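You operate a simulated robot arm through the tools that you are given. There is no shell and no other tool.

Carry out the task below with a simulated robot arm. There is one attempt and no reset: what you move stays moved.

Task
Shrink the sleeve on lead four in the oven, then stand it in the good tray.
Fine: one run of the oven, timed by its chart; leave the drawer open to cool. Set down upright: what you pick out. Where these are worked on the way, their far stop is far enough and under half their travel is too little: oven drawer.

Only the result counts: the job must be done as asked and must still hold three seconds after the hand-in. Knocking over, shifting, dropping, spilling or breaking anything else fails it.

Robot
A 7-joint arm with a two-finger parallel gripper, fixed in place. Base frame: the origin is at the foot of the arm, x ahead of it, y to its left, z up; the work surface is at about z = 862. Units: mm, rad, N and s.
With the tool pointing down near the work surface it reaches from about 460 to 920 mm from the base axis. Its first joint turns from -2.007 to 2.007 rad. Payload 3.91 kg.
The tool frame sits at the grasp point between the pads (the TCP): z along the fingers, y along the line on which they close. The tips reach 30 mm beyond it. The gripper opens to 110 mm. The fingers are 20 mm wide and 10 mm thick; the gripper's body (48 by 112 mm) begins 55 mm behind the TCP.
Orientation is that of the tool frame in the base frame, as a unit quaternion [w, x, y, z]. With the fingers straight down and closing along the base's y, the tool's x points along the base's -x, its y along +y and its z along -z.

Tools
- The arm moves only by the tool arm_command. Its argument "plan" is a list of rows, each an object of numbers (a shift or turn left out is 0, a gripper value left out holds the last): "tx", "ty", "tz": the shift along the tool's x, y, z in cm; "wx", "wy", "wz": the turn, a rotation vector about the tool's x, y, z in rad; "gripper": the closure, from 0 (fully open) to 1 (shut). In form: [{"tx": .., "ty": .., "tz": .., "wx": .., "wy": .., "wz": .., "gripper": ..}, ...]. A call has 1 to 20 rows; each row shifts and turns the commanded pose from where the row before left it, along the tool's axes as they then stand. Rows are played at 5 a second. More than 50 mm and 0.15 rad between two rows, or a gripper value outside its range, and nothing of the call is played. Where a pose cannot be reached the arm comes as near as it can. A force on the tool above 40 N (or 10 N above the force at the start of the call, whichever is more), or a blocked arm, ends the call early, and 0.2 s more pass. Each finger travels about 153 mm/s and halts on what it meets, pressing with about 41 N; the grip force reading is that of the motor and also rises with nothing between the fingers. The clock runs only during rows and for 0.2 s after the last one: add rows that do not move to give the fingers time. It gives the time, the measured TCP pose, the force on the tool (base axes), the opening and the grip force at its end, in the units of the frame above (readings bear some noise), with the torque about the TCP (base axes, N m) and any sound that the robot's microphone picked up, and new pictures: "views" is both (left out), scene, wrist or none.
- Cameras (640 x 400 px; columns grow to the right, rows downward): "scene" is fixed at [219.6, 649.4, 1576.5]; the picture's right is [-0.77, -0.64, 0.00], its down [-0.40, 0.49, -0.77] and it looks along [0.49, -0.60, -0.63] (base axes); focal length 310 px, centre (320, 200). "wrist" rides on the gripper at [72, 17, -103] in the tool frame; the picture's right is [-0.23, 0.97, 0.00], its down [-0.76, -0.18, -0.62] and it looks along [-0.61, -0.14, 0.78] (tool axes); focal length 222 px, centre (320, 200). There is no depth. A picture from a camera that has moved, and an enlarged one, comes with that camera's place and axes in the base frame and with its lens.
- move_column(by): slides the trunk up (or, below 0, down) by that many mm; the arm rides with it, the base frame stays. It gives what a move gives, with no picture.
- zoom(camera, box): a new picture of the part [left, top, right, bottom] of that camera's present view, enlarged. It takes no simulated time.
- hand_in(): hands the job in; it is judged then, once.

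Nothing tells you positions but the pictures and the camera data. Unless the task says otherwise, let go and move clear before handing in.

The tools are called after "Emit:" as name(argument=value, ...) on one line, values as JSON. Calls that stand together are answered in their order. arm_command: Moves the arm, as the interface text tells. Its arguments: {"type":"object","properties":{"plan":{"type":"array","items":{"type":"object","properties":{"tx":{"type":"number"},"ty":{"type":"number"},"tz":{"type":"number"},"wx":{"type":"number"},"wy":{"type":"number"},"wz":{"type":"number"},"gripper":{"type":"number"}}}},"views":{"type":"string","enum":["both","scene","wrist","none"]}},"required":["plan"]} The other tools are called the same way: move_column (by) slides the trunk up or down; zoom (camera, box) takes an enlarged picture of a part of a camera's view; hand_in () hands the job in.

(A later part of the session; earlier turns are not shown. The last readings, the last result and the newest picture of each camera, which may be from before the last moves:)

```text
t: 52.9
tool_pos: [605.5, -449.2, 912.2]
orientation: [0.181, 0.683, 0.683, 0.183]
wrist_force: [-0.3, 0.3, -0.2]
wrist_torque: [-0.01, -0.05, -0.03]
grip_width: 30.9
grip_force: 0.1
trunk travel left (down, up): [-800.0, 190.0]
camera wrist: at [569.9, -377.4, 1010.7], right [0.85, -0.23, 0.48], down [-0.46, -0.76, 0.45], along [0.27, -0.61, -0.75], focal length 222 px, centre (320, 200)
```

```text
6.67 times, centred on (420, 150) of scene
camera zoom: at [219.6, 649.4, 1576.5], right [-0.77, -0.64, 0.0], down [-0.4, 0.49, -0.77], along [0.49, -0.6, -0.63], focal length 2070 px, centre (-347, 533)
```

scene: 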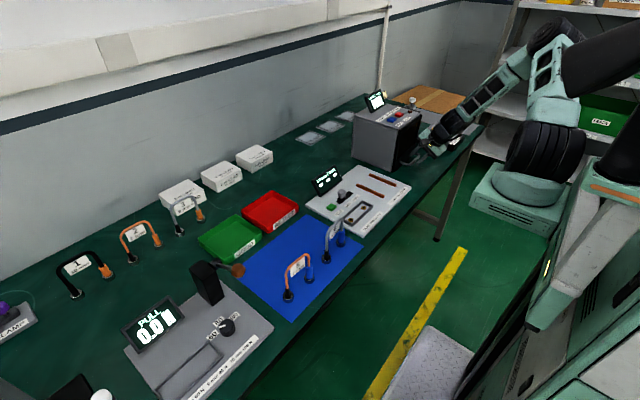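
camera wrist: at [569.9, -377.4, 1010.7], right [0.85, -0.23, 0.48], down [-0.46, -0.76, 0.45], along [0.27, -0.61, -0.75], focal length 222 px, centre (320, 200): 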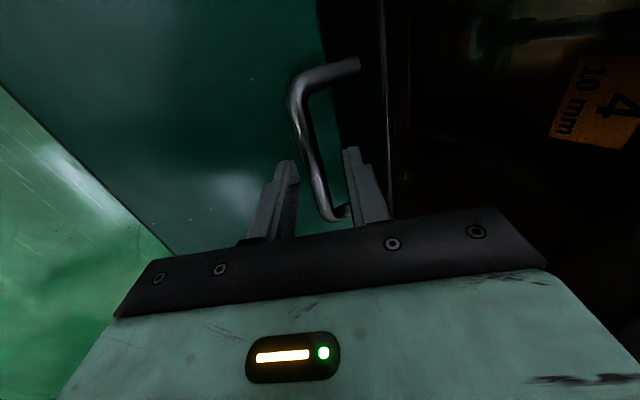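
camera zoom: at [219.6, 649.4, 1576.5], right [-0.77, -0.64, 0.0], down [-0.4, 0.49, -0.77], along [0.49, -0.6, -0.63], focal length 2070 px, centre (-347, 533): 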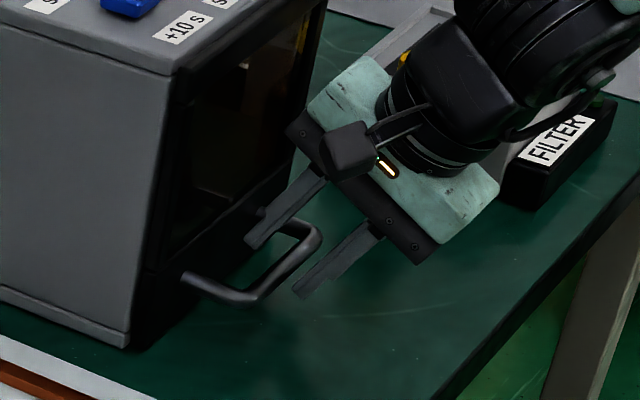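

Emit:
arm_command(plan=[{"tz": 0.4}, {"gripper": 0.8}, {"gripper": 0.86}, {}, {}], views="wrist")

Emit:
zoom(camera="wrist", box=[200, 50, 520, 250])

Emit:
zoom(camera="scene", box=[380, 120, 460, 180])

```text
t: 54.1
tool_pos: [607.3, -450.1, 908.1]
orientation: [0.18, 0.684, 0.684, 0.181]
wrist_force: [-6.7, 0.0, -4.2]
wrist_torque: [-0.07, 0.15, 0.0]
grip_width: 19.1
grip_force: 3.9
trunk travel left (down, up): [-800.0, 190.0]
camera wrist: at [571.7, -377.8, 1006.9], right [0.85, -0.23, 0.48], down [-0.46, -0.76, 0.45], along [0.26, -0.61, -0.75], focal length 222 px, centre (320, 200)
```

wrist: 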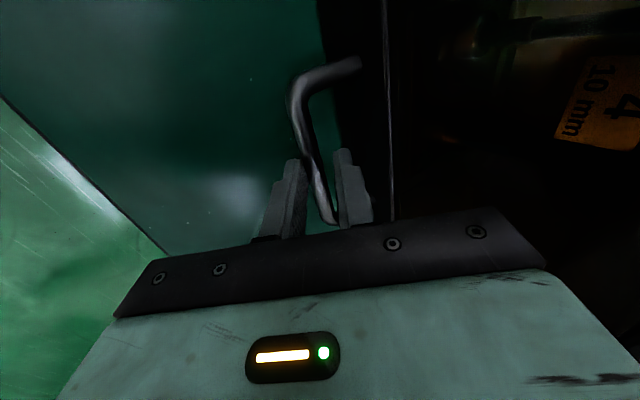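

```text
2.00 times, centred on (360, 150) of wrist
camera zoom: at [571.7, -377.8, 1006.9], right [0.85, -0.23, 0.48], down [-0.46, -0.76, 0.45], along [0.26, -0.61, -0.75], focal length 444 px, centre (240, 300)
```

zoom: 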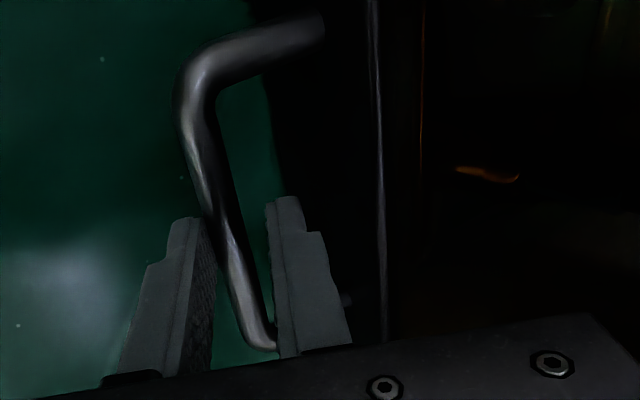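

```text
6.67 times, centred on (420, 150) of scene
camera zoom: at [219.6, 649.4, 1576.5], right [-0.77, -0.64, 0.0], down [-0.4, 0.49, -0.77], along [0.49, -0.6, -0.63], focal length 2070 px, centre (-347, 533)
```

zoom: 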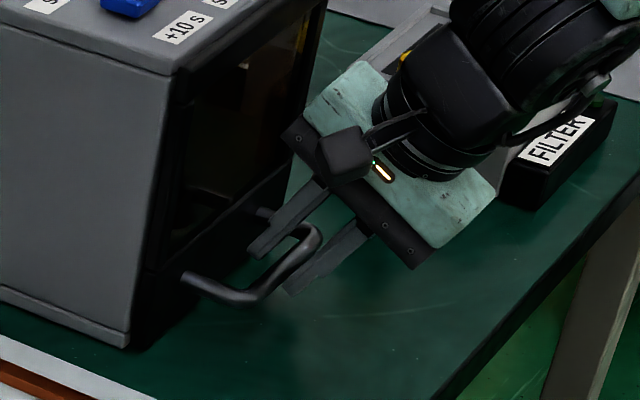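

Emit:
arm_command(plan=[{"ty": -0.174, "tz": -0.099, "gripper": 0.83}, {"ty": -0.26, "tz": -0.148}, {"ty": -0.26, "tz": -0.148}, {"ty": -0.348, "tz": -0.197}, {"ty": -0.348, "tz": -0.197}, {"ty": -0.348, "tz": -0.197}, {}])

Emit:
zoom(camera="scene", box=[380, 110, 460, 180])

```text
t: 55.7
tool_pos: [588.6, -449.4, 909.3]
orientation: [0.181, 0.684, 0.683, 0.183]
wrist_force: [2.0, 0.4, 2.1]
wrist_torque: [-0.03, -0.11, 0.02]
grip_width: 20.3
grip_force: 1.4
trunk travel left (down, up): [-800.0, 190.0]
camera wrist: at [551.7, -377.5, 1007.1], right [0.85, -0.23, 0.48], down [-0.46, -0.76, 0.45], along [0.27, -0.61, -0.75], focal length 222 px, centre (320, 200)
```

scene: 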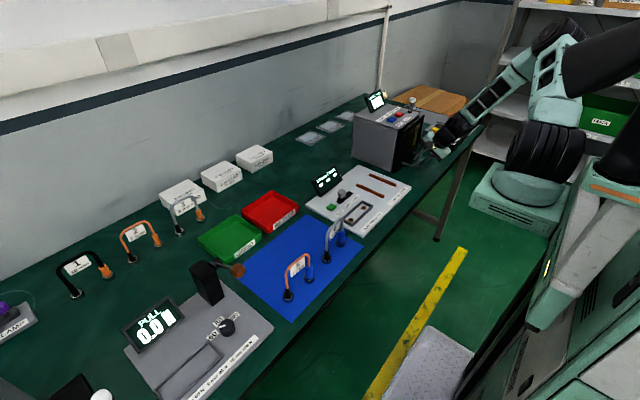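
wrist: 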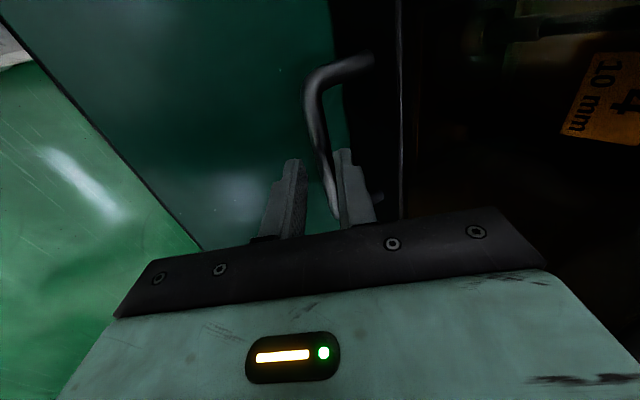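

```text
5.71 times, centred on (420, 145) of scene
camera zoom: at [219.6, 649.4, 1576.5], right [-0.77, -0.64, 0.0], down [-0.4, 0.49, -0.77], along [0.49, -0.6, -0.63], focal length 1774 px, centre (-251, 514)
```

zoom: 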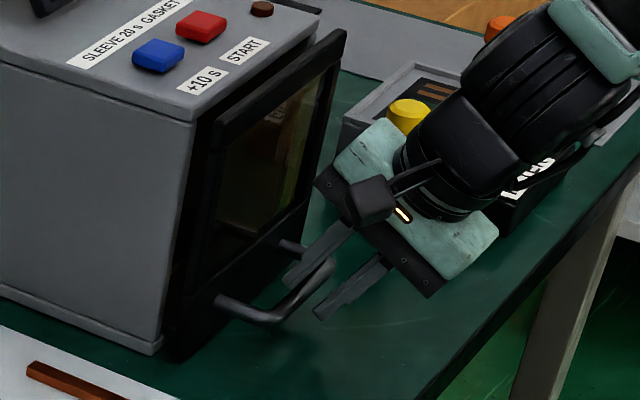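

Emit:
arm_command(plan=[{"ty": -0.26, "tz": -0.148}, {"ty": -0.348, "tz": -0.199}, {"ty": -0.434, "tz": -0.248}, {"ty": -0.434, "tz": -0.248}, {"ty": -0.434, "tz": -0.248}, {"ty": -0.434, "tz": -0.248}, {"ty": -0.434, "tz": -0.248}, {"ty": -0.434, "tz": -0.248}, {"ty": -0.434, "tz": -0.248}, {"ty": -0.434, "tz": -0.248}, {"ty": -0.434, "tz": -0.248}, {"ty": -0.434, "tz": -0.248}, {"ty": -0.434, "tz": -0.248}, {"ty": -0.434, "tz": -0.248}, {"ty": -0.434, "tz": -0.248}, {"ty": -0.434, "tz": -0.248}, {"ty": -0.348, "tz": -0.199}, {"ty": -0.26, "tz": -0.148}, {}])

Emit:
zoom(camera="scene", box=[370, 100, 480, 190])

```text
t: 59.7
tool_pos: [503.8, -449.2, 909.9]
orientation: [0.181, 0.684, 0.683, 0.182]
wrist_force: [1.5, -0.3, 2.2]
wrist_torque: [-0.05, -0.06, 0.03]
grip_width: 20.1
grip_force: 1.7
trunk travel left (down, up): [-800.0, 190.0]
camera wrist: at [467.8, -377.7, 1007.9], right [0.85, -0.23, 0.48], down [-0.46, -0.76, 0.45], along [0.26, -0.61, -0.75], focal length 222 px, centre (320, 200)
```

scene: 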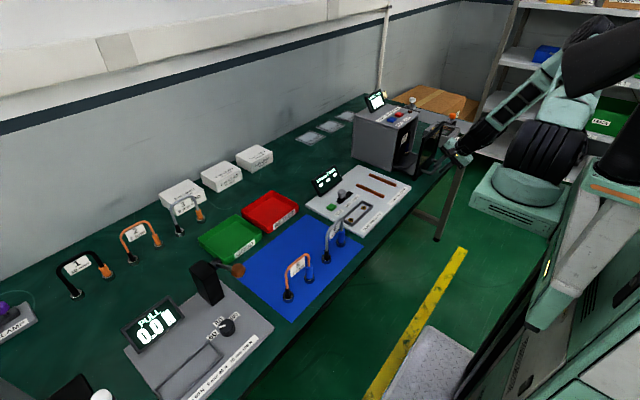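
wrist: 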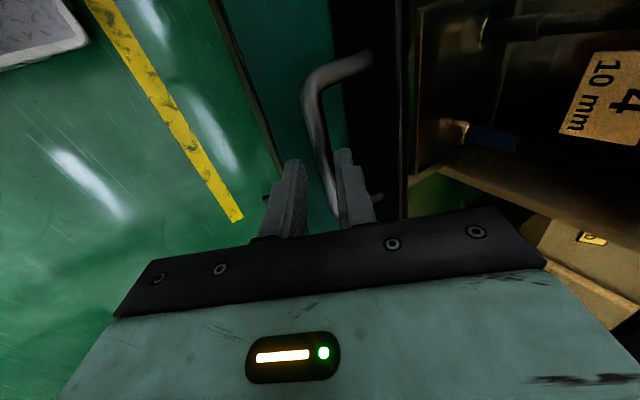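

```text
4.44 times, centred on (425, 145) of scene
camera zoom: at [219.6, 649.4, 1576.5], right [-0.77, -0.64, 0.0], down [-0.4, 0.49, -0.77], along [0.49, -0.6, -0.63], focal length 1380 px, centre (-147, 444)
```

zoom: 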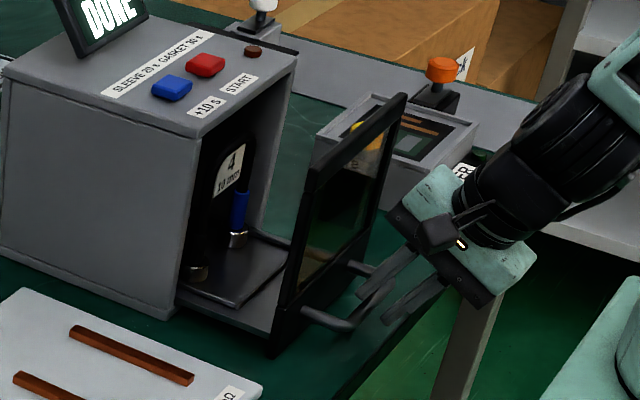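

Emit:
arm_command(plan=[{"ty": -0.26, "tz": -0.148}, {"ty": -0.348, "tz": -0.199}, {"ty": -0.434, "tz": -0.248}, {"ty": -0.434, "tz": -0.248}, {"ty": -0.434, "tz": -0.248}, {"ty": -0.434, "tz": -0.248}, {"ty": -0.434, "tz": -0.248}, {"ty": -0.434, "tz": -0.248}, {"ty": -0.434, "tz": -0.248}, {"ty": -0.434, "tz": -0.248}, {"ty": -0.434, "tz": -0.248}, {"ty": -0.434, "tz": -0.248}, {"ty": -0.348, "tz": -0.199}, {"ty": -0.26, "tz": -0.148}, {"ty": -0.174, "tz": -0.099}, {}])

Emit:
zoom(camera="scene", box=[370, 100, 480, 190])

```text
t: 63.1
tool_pos: [438.3, -449.9, 910.8]
orientation: [0.182, 0.683, 0.684, 0.181]
wrist_force: [2.4, 0.0, 0.8]
wrist_torque: [-0.02, -0.07, 0.03]
grip_width: 20.0
grip_force: 1.2
trunk travel left (down, up): [-800.0, 190.0]
camera wrist: at [402.3, -378.0, 1008.6], right [0.85, -0.23, 0.48], down [-0.46, -0.76, 0.45], along [0.27, -0.61, -0.75], focal length 222 px, centre (320, 200)
```

scene: 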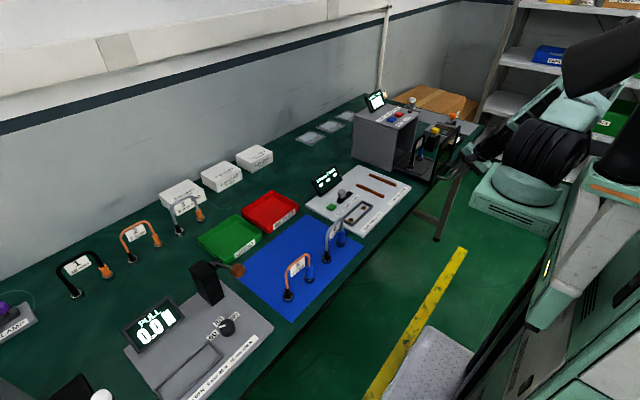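
wrist: 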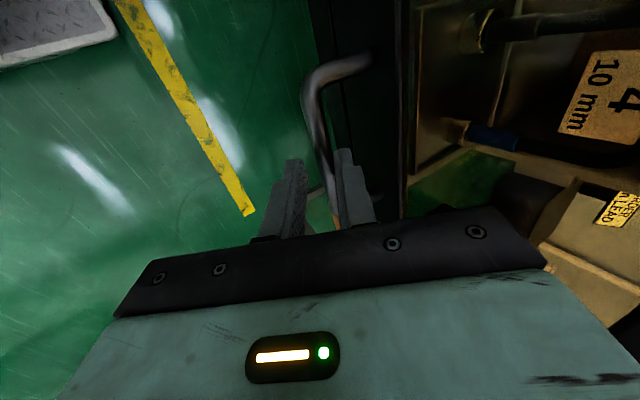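

```text
4.44 times, centred on (425, 145) of scene
camera zoom: at [219.6, 649.4, 1576.5], right [-0.77, -0.64, 0.0], down [-0.4, 0.49, -0.77], along [0.49, -0.6, -0.63], focal length 1380 px, centre (-147, 444)
```

zoom: 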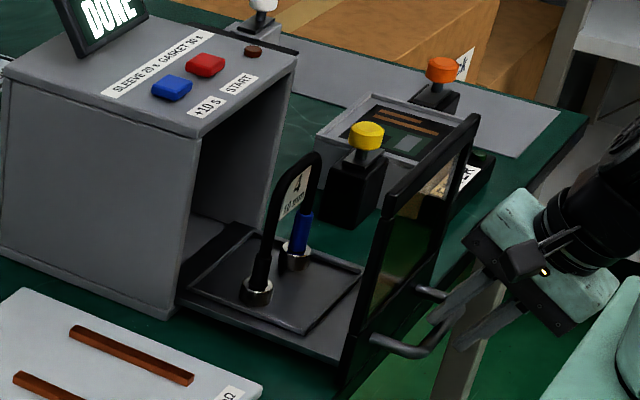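

Emit:
arm_command(plan=[{"ty": -0.174, "tz": -0.099}, {"ty": -0.26, "tz": -0.148}, {"ty": -0.26, "tz": -0.148}, {"ty": -0.174, "tz": -0.099}, {}], views="none")

Emit:
zoom(camera="scene", box=[370, 100, 480, 190])

```text
t: 64.3
tool_pos: [429.4, -449.8, 909.9]
orientation: [0.18, 0.684, 0.683, 0.181]
wrist_force: [1.5, -0.4, 2.2]
wrist_torque: [0.0, -0.09, -0.02]
grip_width: 19.8
grip_force: 1.3
trunk travel left (down, up): [-800.0, 190.0]
```

```text
4.44 times, centred on (425, 145) of scene
camera zoom: at [219.6, 649.4, 1576.5], right [-0.77, -0.64, 0.0], down [-0.4, 0.49, -0.77], along [0.49, -0.6, -0.63], focal length 1380 px, centre (-147, 444)
```

zoom: 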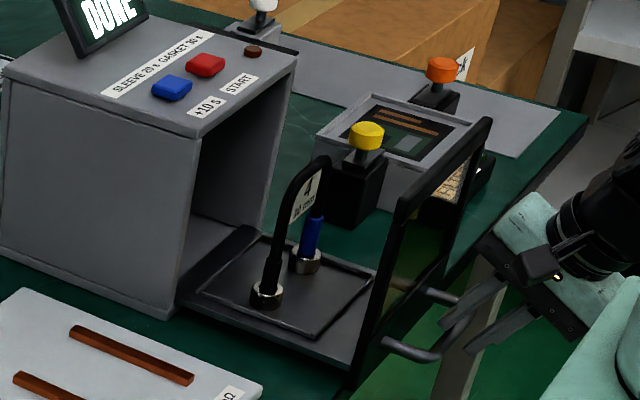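

Emit:
arm_command(plan=[{"gripper": 0.72}, {}, {"ty": -0.2, "tz": -1}, {"tz": -2}, {"tz": -3}, {"tz": -3}, {}])

Emit:
zoom(camera="scene", box=[370, 100, 480, 190])

```text
t: 65.9
tool_pos: [388.9, -453.8, 973.3]
orientation: [0.188, 0.687, 0.681, 0.172]
wrist_force: [0.4, -0.5, -0.3]
wrist_torque: [0.01, 0.03, 0.0]
grip_width: 30.7
grip_force: 0.0
out of reach, approached as far as the arm can: row 6
trunk travel left (down, up): [-800.0, 190.0]
camera wrist: at [354.0, -380.3, 1071.0], right [0.85, -0.23, 0.48], down [-0.47, -0.75, 0.47], along [0.25, -0.63, -0.74], focal length 222 px, centre (320, 200)
```

scene: 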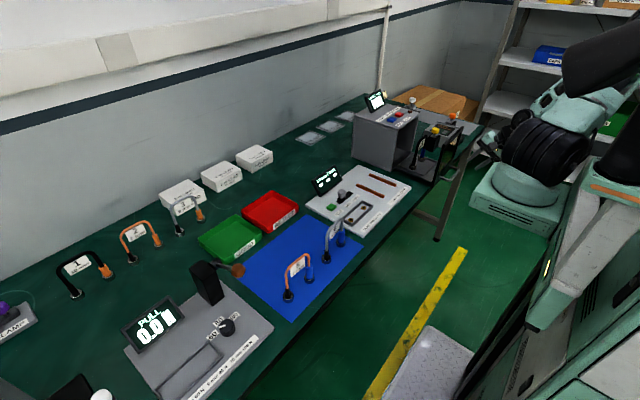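
wrist: 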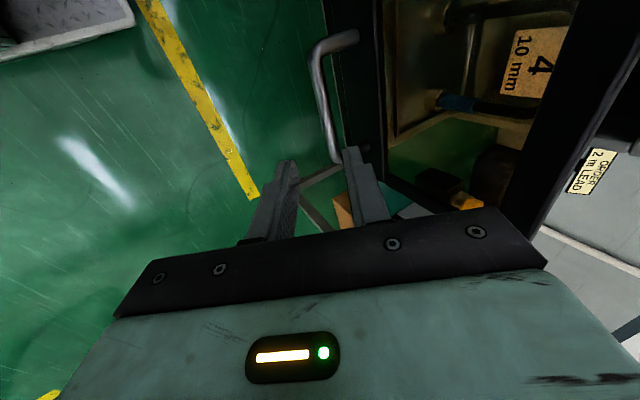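

```text
4.44 times, centred on (425, 145) of scene
camera zoom: at [219.6, 649.4, 1576.5], right [-0.77, -0.64, 0.0], down [-0.4, 0.49, -0.77], along [0.49, -0.6, -0.63], focal length 1380 px, centre (-147, 444)
```

zoom: 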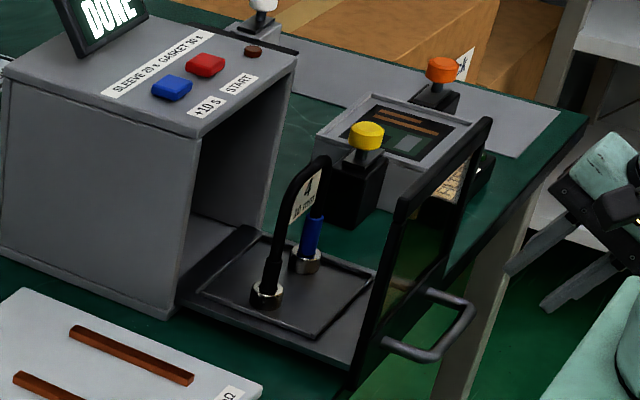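

Emit:
arm_command(plan=[{"wx": 0.131}, {"wx": 0.131}, {"wx": 0.131}, {"wx": 0.131}, {}], views="none")

```text
t: 67.1
tool_pos: [382.4, -448.2, 986.6]
orientation: [-0.002, 0.708, 0.707, -0.001]
wrist_force: [0.3, 0.4, -0.3]
wrist_torque: [-0.01, 0.02, -0.02]
grip_width: 30.7
grip_force: 0.1
trunk travel left (down, up): [-800.0, 190.0]
```

Emit:
arm_command(plan=[{"tz": -4}, {"tz": -4}, {"tz": -4}, {"tz": -4}, {"tz": -2, "gripper": 0.5}, {"ty": 4}, {"ty": 4}, {"ty": 4}, {"ty": 4}, {"ty": 4}, {"ty": 1}, {}])

Emit:
zoom(camera="wrist", box=[160, 0, 480, 200])

Emit:
zoom(camera="scene", box=[370, 80, 480, 180])

```text
t: 69.7
tool_pos: [594.5, -448.8, 1166.4]
orientation: [-0.003, 0.707, 0.707, -0.002]
wrist_force: [-0.1, 0.4, 0.5]
wrist_torque: [0.05, -0.02, -0.02]
grip_width: 55.2
grip_force: 0.0
trunk travel left (down, up): [-800.0, 190.0]
camera wrist: at [611.6, -377.4, 1269.1], right [0.97, -0.23, -0.01], down [-0.17, -0.76, 0.62], along [-0.15, -0.61, -0.78], focal length 222 px, centre (320, 200)
```

scene: 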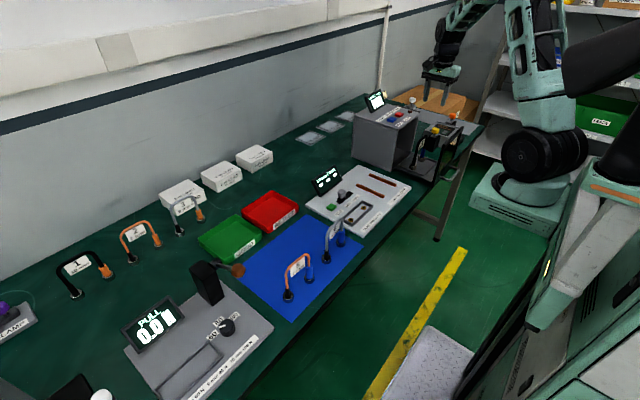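
wrist: 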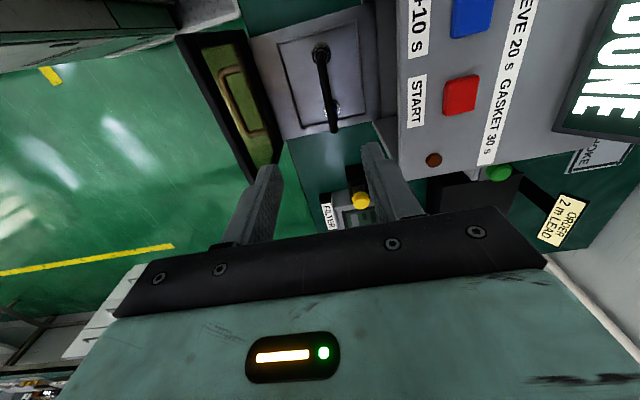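

```text
2.00 times, centred on (320, 100) of wrist
camera zoom: at [611.6, -377.4, 1269.1], right [0.97, -0.23, -0.01], down [-0.17, -0.76, 0.62], along [-0.15, -0.61, -0.78], focal length 444 px, centre (320, 400)
```

zoom: 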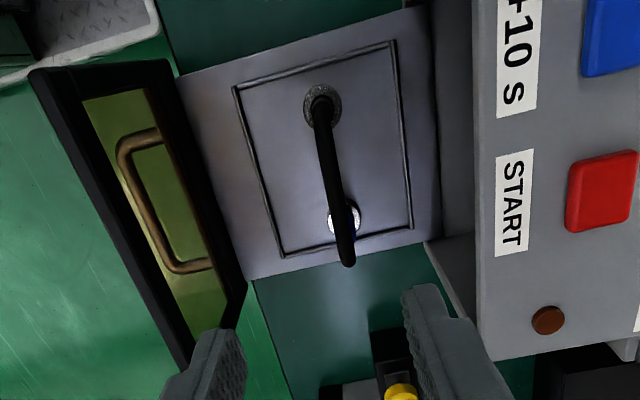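

```text
4.00 times, centred on (425, 130) of scene
camera zoom: at [219.6, 649.4, 1576.5], right [-0.77, -0.64, 0.0], down [-0.4, 0.49, -0.77], along [0.49, -0.6, -0.63], focal length 1242 px, centre (-100, 480)
```

zoom: 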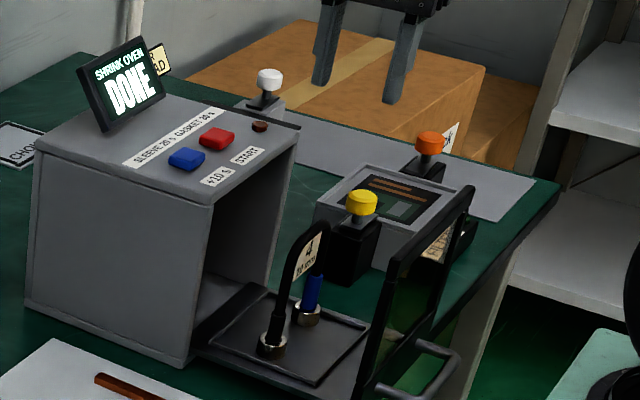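

Emit:
arm_command(plan=[{"ty": 0.95, "tx": -0.2, "wx": -0.007}, {"tz": 4}, {"tz": 4}, {"tz": 4}, {}])

Emit:
zoom(camera="wrist", box=[160, 0, 480, 240])

Emit:
zoom(camera="scene", box=[370, 80, 480, 180])

```text
t: 70.9
tool_pos: [602.6, -451.5, 1044.7]
orientation: [0.0, 0.707, 0.707, 0.0]
wrist_force: [0.3, 0.4, -0.5]
wrist_torque: [0.0, -0.01, 0.0]
grip_width: 54.9
grip_force: 0.0
trunk travel left (down, up): [-800.0, 190.0]
camera wrist: at [621.1, -379.5, 1149.3], right [0.97, -0.23, 0.0], down [-0.18, -0.76, 0.62], along [-0.14, -0.61, -0.78], focal length 222 px, centre (320, 200)
```

scene: 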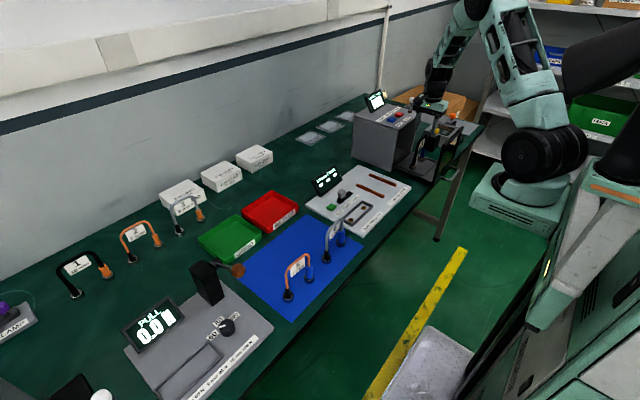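
wrist: 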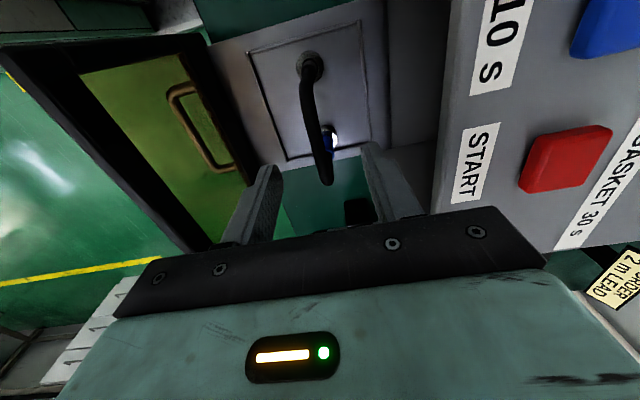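

```text
1.67 times, centred on (320, 120) of wrist
camera zoom: at [621.1, -379.5, 1149.3], right [0.97, -0.23, 0.0], down [-0.18, -0.76, 0.62], along [-0.14, -0.61, -0.78], focal length 370 px, centre (320, 333)
```

zoom: 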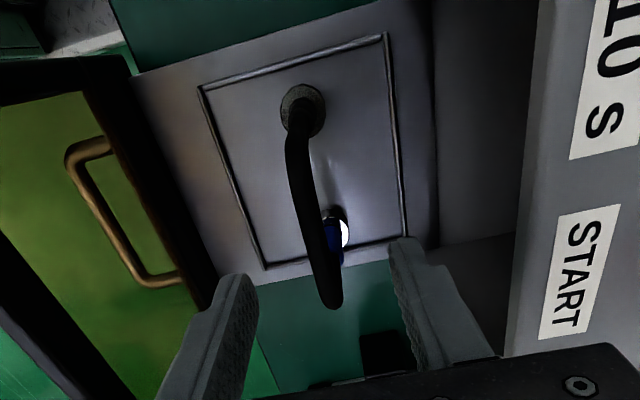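

```text
4.00 times, centred on (425, 130) of scene
camera zoom: at [219.6, 649.4, 1576.5], right [-0.77, -0.64, 0.0], down [-0.4, 0.49, -0.77], along [0.49, -0.6, -0.63], focal length 1242 px, centre (-100, 480)
```

zoom: 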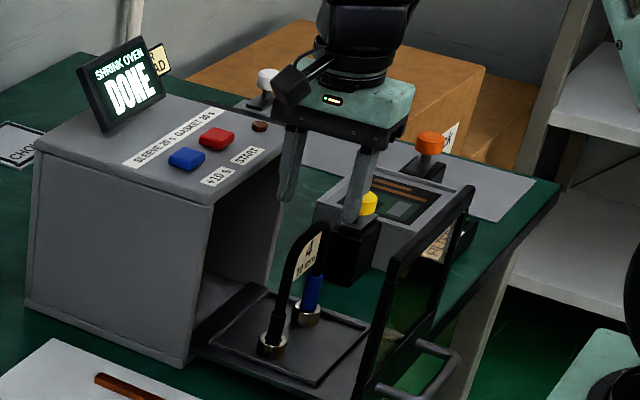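

Emit:
arm_command(plan=[{"tz": 2}, {"tz": 2}, {"tz": 1.2}, {}])

Emit:
zoom(camera="wrist", box=[160, 0, 480, 240])

Emit:
zoom(camera="scene", box=[370, 80, 480, 180])

```text
t: 71.9
tool_pos: [602.9, -452.1, 993.0]
orientation: [0.0, 0.708, 0.706, 0.001]
wrist_force: [-0.3, -0.1, 0.3]
wrist_torque: [0.0, 0.03, -0.01]
grip_width: 54.9
grip_force: 0.1
trunk travel left (down, up): [-800.0, 190.0]
camera wrist: at [619.8, -380.0, 1097.4], right [0.97, -0.23, 0.0], down [-0.18, -0.76, 0.62], along [-0.14, -0.61, -0.78], focal length 222 px, centre (320, 200)
```

scene: 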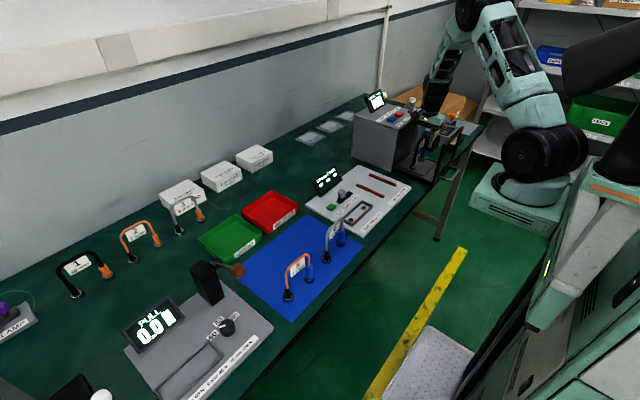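
wrist: 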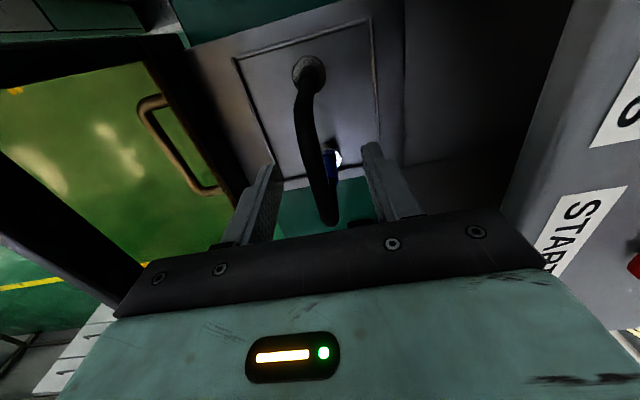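

```text
1.67 times, centred on (320, 120) of wrist
camera zoom: at [619.8, -380.0, 1097.4], right [0.97, -0.23, 0.0], down [-0.18, -0.76, 0.62], along [-0.14, -0.61, -0.78], focal length 370 px, centre (320, 333)
```

zoom: 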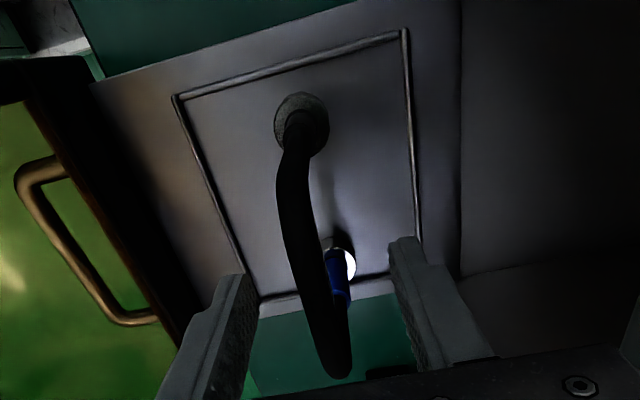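

```text
4.00 times, centred on (425, 130) of scene
camera zoom: at [219.6, 649.4, 1576.5], right [-0.77, -0.64, 0.0], down [-0.4, 0.49, -0.77], along [0.49, -0.6, -0.63], focal length 1242 px, centre (-100, 480)
```

zoom: 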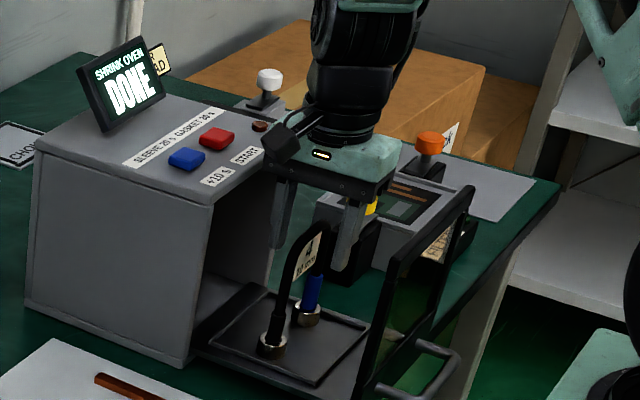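

Emit:
arm_command(plan=[{"gripper": 0.65}, {"gripper": 0.78}, {"gripper": 0.86}, {"gripper": 1.0}, {"gripper": 1.0}, {"gripper": 1.0}])

Emit:
zoom(camera="scene", box=[370, 80, 480, 180])

```text
t: 73.3
tool_pos: [603.7, -452.0, 993.7]
orientation: [-0.001, 0.707, 0.707, 0.001]
wrist_force: [-0.2, 0.0, -0.8]
wrist_torque: [0.02, 0.02, 0.03]
grip_width: 9.8
grip_force: 40.9
trunk travel left (down, up): [-800.0, 190.0]
camera wrist: at [619.8, -379.9, 1097.5], right [0.97, -0.23, 0.0], down [-0.18, -0.76, 0.62], along [-0.14, -0.61, -0.78], focal length 222 px, centre (320, 200)
```

scene: 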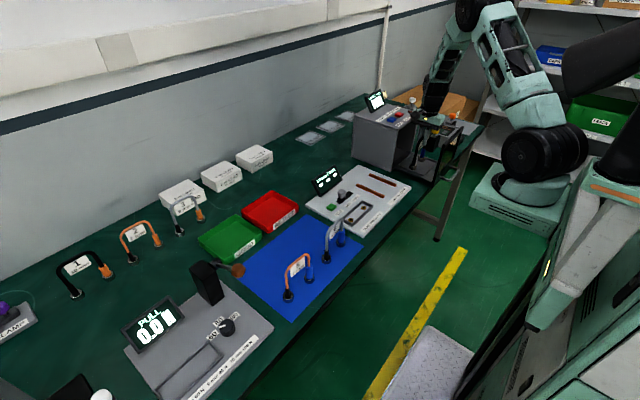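
wrist: 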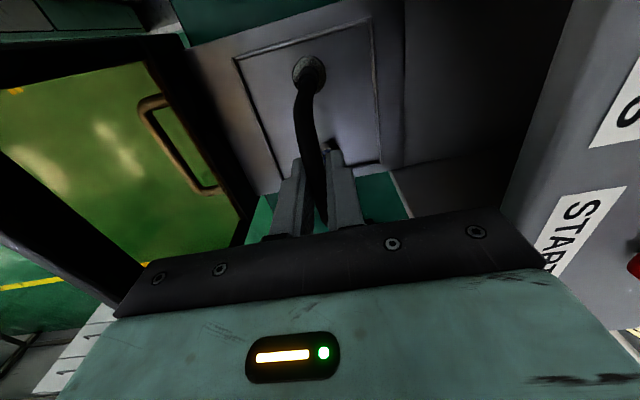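

```text
4.00 times, centred on (425, 130) of scene
camera zoom: at [219.6, 649.4, 1576.5], right [-0.77, -0.64, 0.0], down [-0.4, 0.49, -0.77], along [0.49, -0.6, -0.63], focal length 1242 px, centre (-100, 480)
```

zoom: 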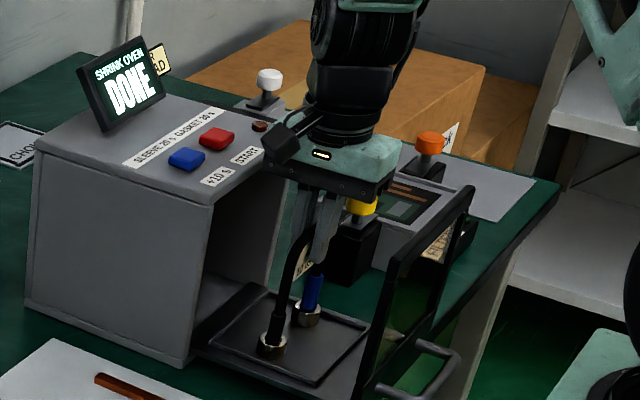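

Emit:
arm_command(plan=[{"tz": -1}, {"tz": -3}, {"tz": -4}, {"tz": -4}, {"tz": -4}, {"tz": -4}, {"tz": -2}, {}], views="scene")

Emit:
zoom(camera="scene", box=[370, 60, 480, 180])

Emit:
arm_command(plan=[{"tx": 3}, {"tx": 4.5}, {"tx": 4.5}, {"tx": 4.5}, {"tx": 4.5, "ty": 1}, {"tx": 4.5, "ty": 1}, {"tx": 4.5, "ty": 1}, {"tx": 4.5, "ty": 1}, {"tx": 4.5, "ty": 1.5}, {"tx": 4.5, "ty": 1.5}, {"tx": 4.5, "ty": 1.5}, {"tx": 4.5, "ty": 1.5}, {"tx": 4.5}, {"tx": 4.5}, {"tx": 3}, {}])

```text
t: 75.1
tool_pos: [603.5, -450.5, 1215.3]
orientation: [0.001, 0.707, 0.708, 0.001]
wrist_force: [-0.9, 1.6, -2.6]
wrist_torque: [0.0, 0.0, 0.01]
grip_width: 9.8
grip_force: 41.3
trunk travel left (down, up): [-800.0, 190.0]
```

scene: 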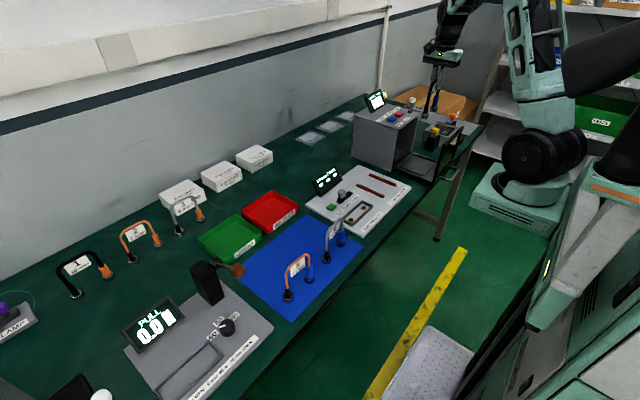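

```text
3.33 times, centred on (425, 120) of scene
camera zoom: at [219.6, 649.4, 1576.5], right [-0.77, -0.64, 0.0], down [-0.4, 0.49, -0.77], along [0.49, -0.6, -0.63], focal length 1035 px, centre (-30, 467)
```

zoom: 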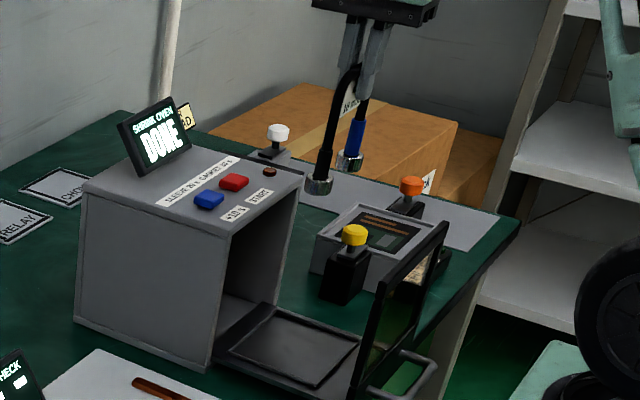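

```text
t: 78.5
tool_pos: [701.7, 194.9, 1215.1]
orientation: [0.0, 0.707, 0.707, 0.001]
wrist_force: [-1.4, -0.9, -1.1]
wrist_torque: [0.02, -0.02, 0.03]
grip_width: 9.9
grip_force: 40.7
trunk travel left (down, up): [-800.0, 190.0]
camera wrist: at [719.4, 267.1, 1318.8], right [0.97, -0.23, 0.0], down [-0.18, -0.76, 0.62], along [-0.14, -0.61, -0.78], focal length 222 px, centre (320, 200)
```

scene: 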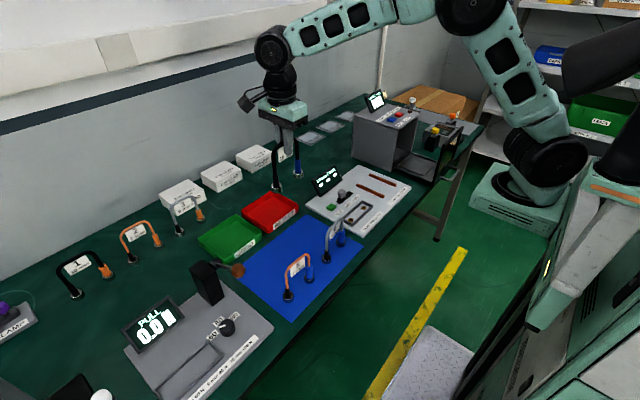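
wrist: 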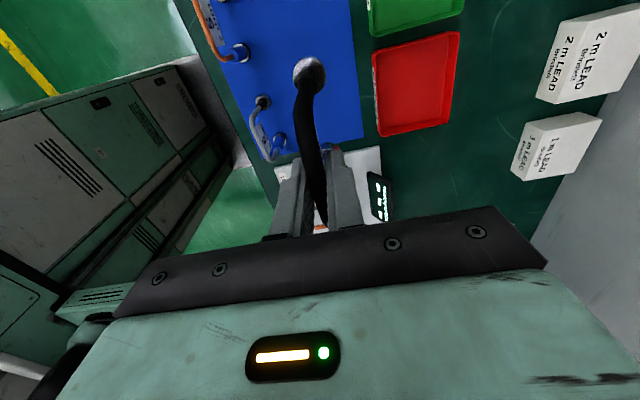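

Emit:
arm_command(plan=[{"tx": 3.5, "ty": 3.2}, {"tx": 3.6, "ty": 3.3}, {"tx": 3.6, "ty": 3.3}, {}])

Emit:
zoom(camera="wrist", box=[240, 0, 500, 170])

```text
t: 79.5
tool_pos: [782.7, 292.6, 1211.8]
orientation: [0.0, 0.707, 0.708, 0.0]
wrist_force: [0.7, 0.3, -1.1]
wrist_torque: [0.0, -0.03, 0.02]
grip_width: 10.1
grip_force: 40.9
out of reach, approached as far as the arm can: row 3
trunk travel left (down, up): [-800.0, 190.0]
camera wrist: at [799.4, 365.3, 1315.8], right [0.97, -0.23, 0.0], down [-0.18, -0.76, 0.62], along [-0.14, -0.61, -0.78], focal length 222 px, centre (320, 200)
```

scene: 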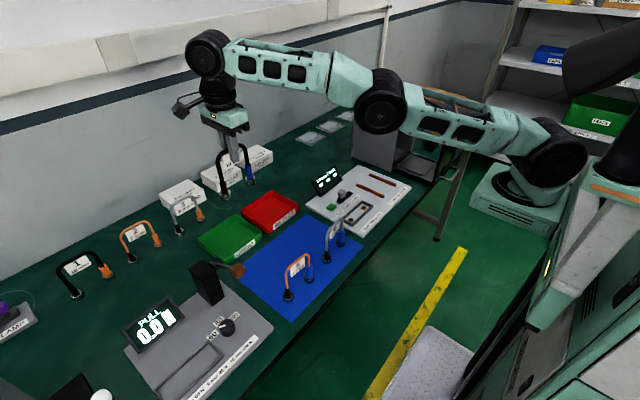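
wrist: 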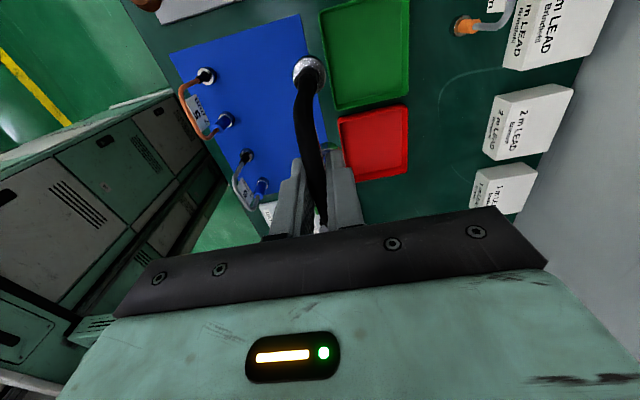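

```text
2.35 times, centred on (370, 85) of wrist
camera zoom: at [799.4, 365.3, 1315.8], right [0.97, -0.23, 0.0], down [-0.18, -0.76, 0.62], along [-0.14, -0.61, -0.78], focal length 523 px, centre (202, 471)
```

zoom: 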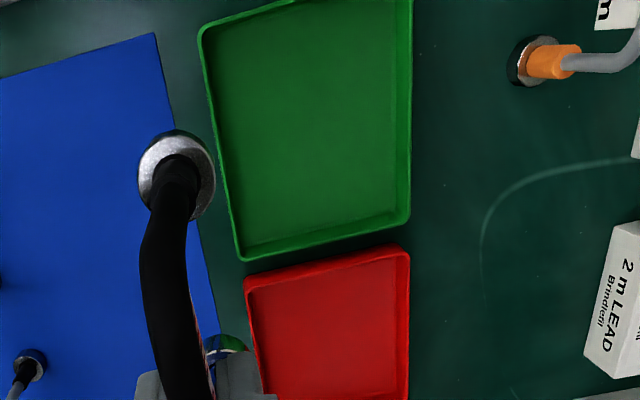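

The arm is short on reach at this height, so I'll descend first, staying above the tray rim, and then move out over the tray (centre about (865, 302)).

Emit:
arm_command(plan=[{"tz": 3}, {"tz": 4}, {"tz": 4}, {"tz": 4}, {"tz": 2}, {}])

Emit:
zoom(camera="wrist", box=[200, 0, 480, 200])

Emit:
zoom(camera="scene", box=[190, 160, 310, 270])

```text
t: 80.9
tool_pos: [783.0, 294.4, 1040.3]
orientation: [0.001, 0.707, 0.707, 0.001]
wrist_force: [0.6, -0.9, -1.7]
wrist_torque: [0.0, 0.01, -0.01]
grip_width: 9.8
grip_force: 40.8
trunk travel left (down, up): [-800.0, 190.0]
camera wrist: at [799.9, 366.0, 1145.0], right [0.97, -0.23, 0.0], down [-0.18, -0.76, 0.62], along [-0.14, -0.61, -0.78], focal length 222 px, centre (320, 200)
```

scene: 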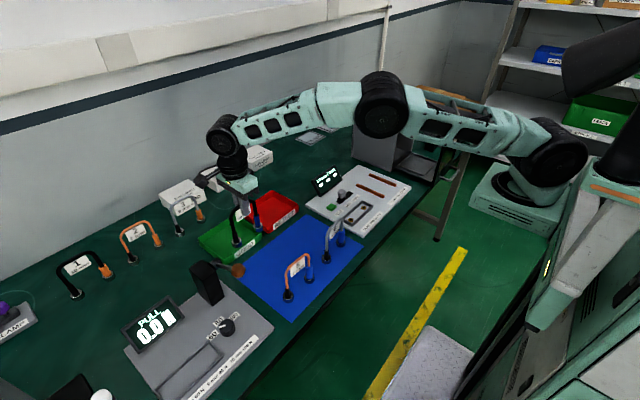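
wrist: 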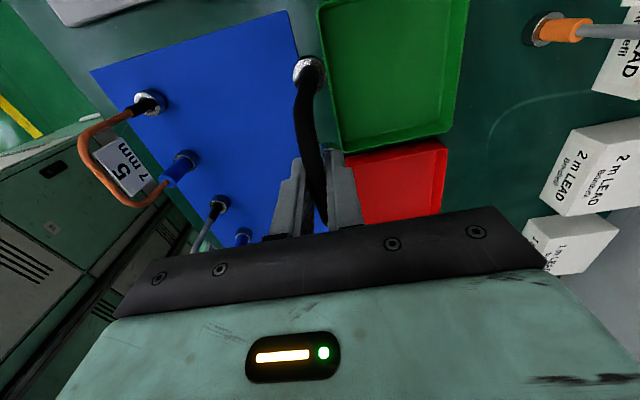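

```text
2.00 times, centred on (340, 100) of wrist
camera zoom: at [799.9, 366.0, 1145.0], right [0.97, -0.23, 0.0], down [-0.18, -0.76, 0.62], along [-0.14, -0.61, -0.78], focal length 444 px, centre (280, 400)
```

zoom: 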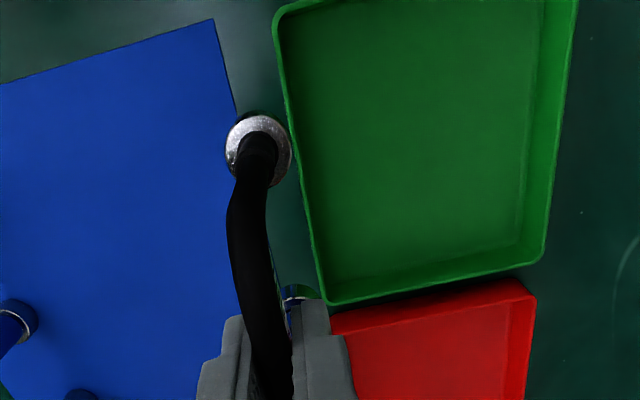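

```text
3.64 times, centred on (250, 215) of scene
camera zoom: at [219.6, 649.4, 1576.5], right [-0.77, -0.64, 0.0], down [-0.4, 0.49, -0.77], along [0.49, -0.6, -0.63], focal length 1129 px, centre (574, 146)
```

zoom: 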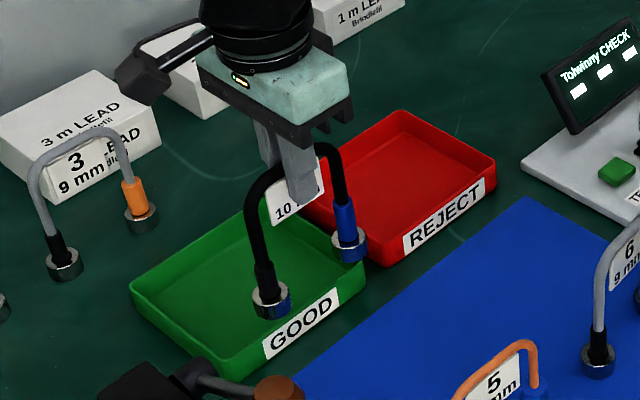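

Emit:
arm_command(plan=[{"tx": 0.25, "ty": 1.9}, {"tx": 0.25, "ty": 2}, {"tx": 0.25, "ty": 2}, {}])

Emit:
zoom(camera="wrist", box=[200, 0, 480, 200])

Emit:
zoom(camera="scene", box=[190, 160, 310, 270])

```text
t: 81.9
tool_pos: [815.4, 291.6, 1043.6]
orientation: [0.0, 0.708, 0.707, 0.001]
wrist_force: [0.2, 0.3, -0.9]
wrist_torque: [-0.03, -0.02, 0.01]
grip_width: 9.9
grip_force: 40.9
out of reach, approached as far as the arm can: row 2, 3
trunk travel left (down, up): [-800.0, 190.0]
camera wrist: at [832.1, 363.7, 1147.0], right [0.97, -0.23, 0.0], down [-0.18, -0.76, 0.62], along [-0.14, -0.61, -0.78], focal length 222 px, centre (320, 200)
```

scene: 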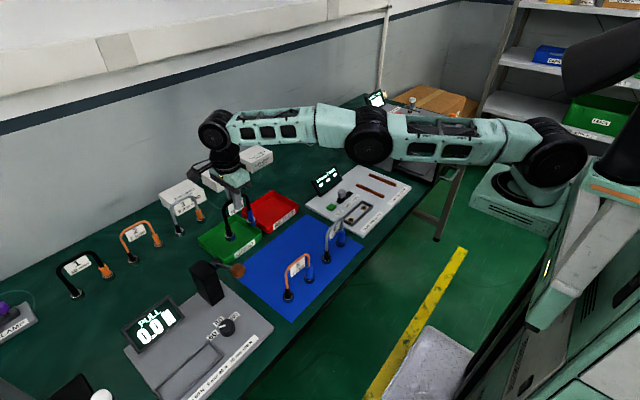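
wrist: 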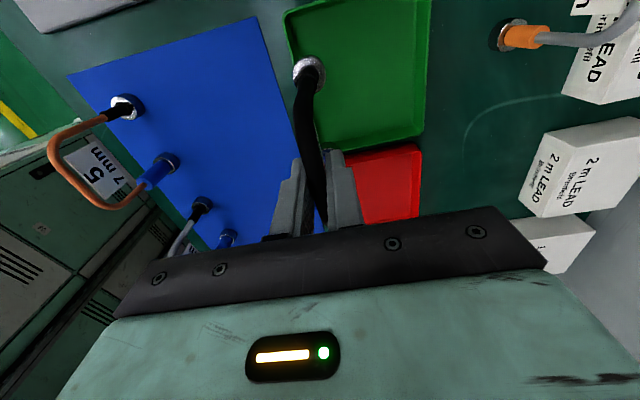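

```text
2.00 times, centred on (340, 100) of wrist
camera zoom: at [832.1, 363.7, 1147.0], right [0.97, -0.23, 0.0], down [-0.18, -0.76, 0.62], along [-0.14, -0.61, -0.78], focal length 444 px, centre (280, 400)
```

zoom: 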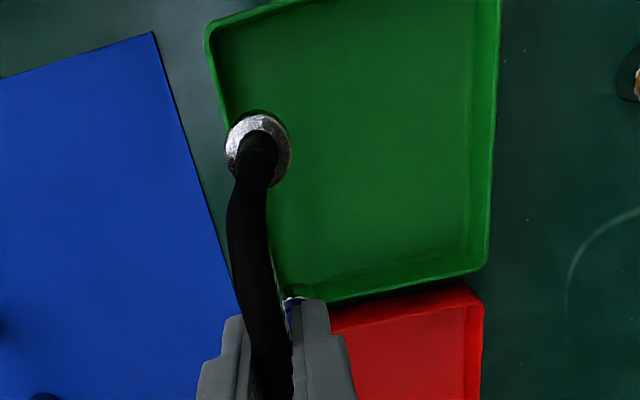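

```text
3.64 times, centred on (250, 215) of scene
camera zoom: at [219.6, 649.4, 1576.5], right [-0.77, -0.64, 0.0], down [-0.4, 0.49, -0.77], along [0.49, -0.6, -0.63], focal length 1129 px, centre (574, 146)
```

zoom: 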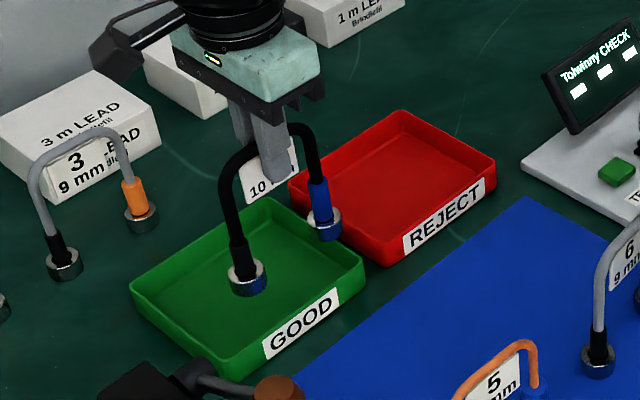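

Stretch is limiting the reach, so raising the trunk will help. The lead just rises with it, over free space.

Emit:
move_column(by=120)

```text
t: 83.4
tool_pos: [814.4, 292.0, 1162.2]
orientation: [0.0, 0.707, 0.708, 0.001]
wrist_force: [-0.3, -0.5, -1.8]
wrist_torque: [0.02, 0.03, 0.02]
grip_width: 9.9
grip_force: 41.5
trunk travel left (down, up): [-920.0, 70.0]
```

Emit:
arm_command(plan=[{"tz": 3}, {"tz": 4}, {"tz": 4}, {"tz": 1.5}, {}, {"tx": 0.5, "ty": 1.3}, {"tx": 0.5, "ty": 1.3}, {}])

Emit:
zoom(camera="wrist", box=[200, 0, 480, 200])

Emit:
zoom(camera="scene", box=[190, 160, 310, 270])

```text
t: 85.2
tool_pos: [810.3, 287.6, 1041.8]
orientation: [0.0, 0.707, 0.707, 0.001]
wrist_force: [-0.5, 0.1, -1.1]
wrist_torque: [0.01, -0.04, 0.0]
grip_width: 9.6
grip_force: 40.9
out of reach, approached as far as the arm can: row 3, 6, 7
trunk travel left (down, up): [-920.0, 70.0]
camera wrist: at [827.9, 358.7, 1144.9], right [0.97, -0.23, 0.0], down [-0.18, -0.76, 0.62], along [-0.14, -0.61, -0.78], focal length 222 px, centre (320, 200)
```

scene: 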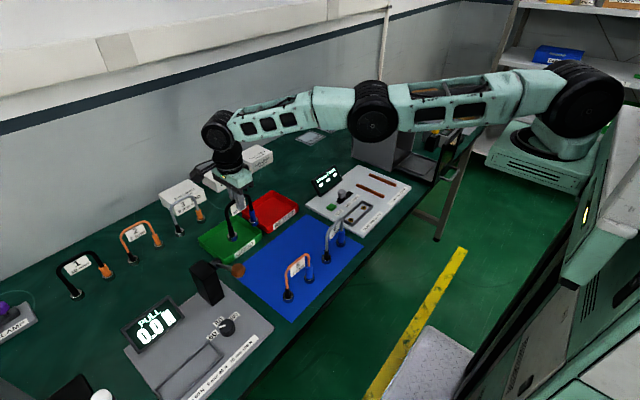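
wrist: 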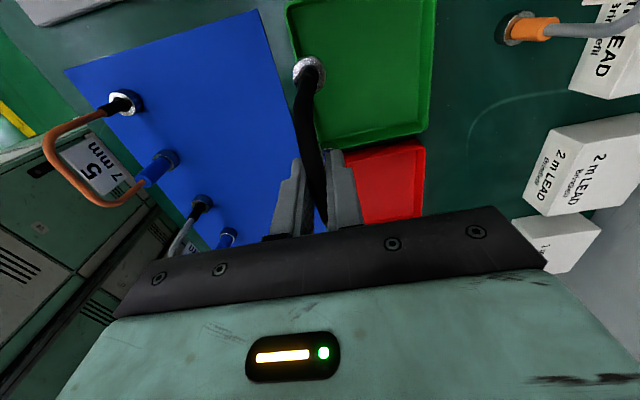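

```text
2.00 times, centred on (340, 100) of wrist
camera zoom: at [827.9, 358.7, 1144.9], right [0.97, -0.23, 0.0], down [-0.18, -0.76, 0.62], along [-0.14, -0.61, -0.78], focal length 444 px, centre (280, 400)
```

zoom: 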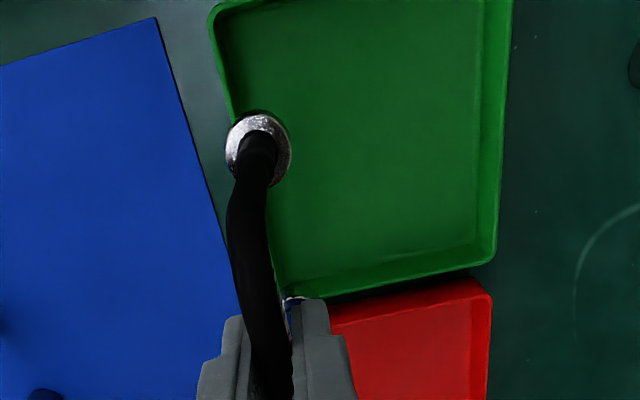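

```text
3.64 times, centred on (250, 215) of scene
camera zoom: at [219.6, 649.4, 1576.5], right [-0.77, -0.64, 0.0], down [-0.4, 0.49, -0.77], along [0.49, -0.6, -0.63], focal length 1129 px, centre (574, 146)
```

zoom: 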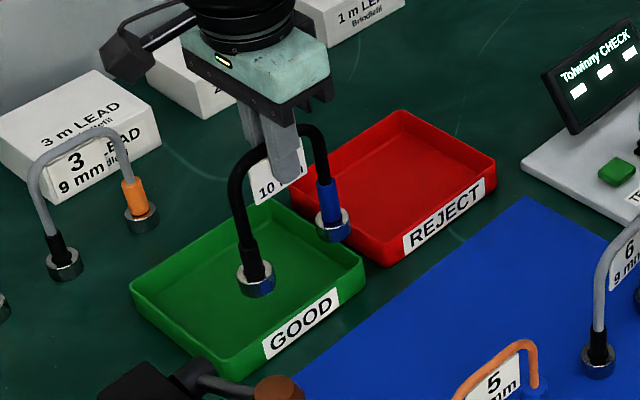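

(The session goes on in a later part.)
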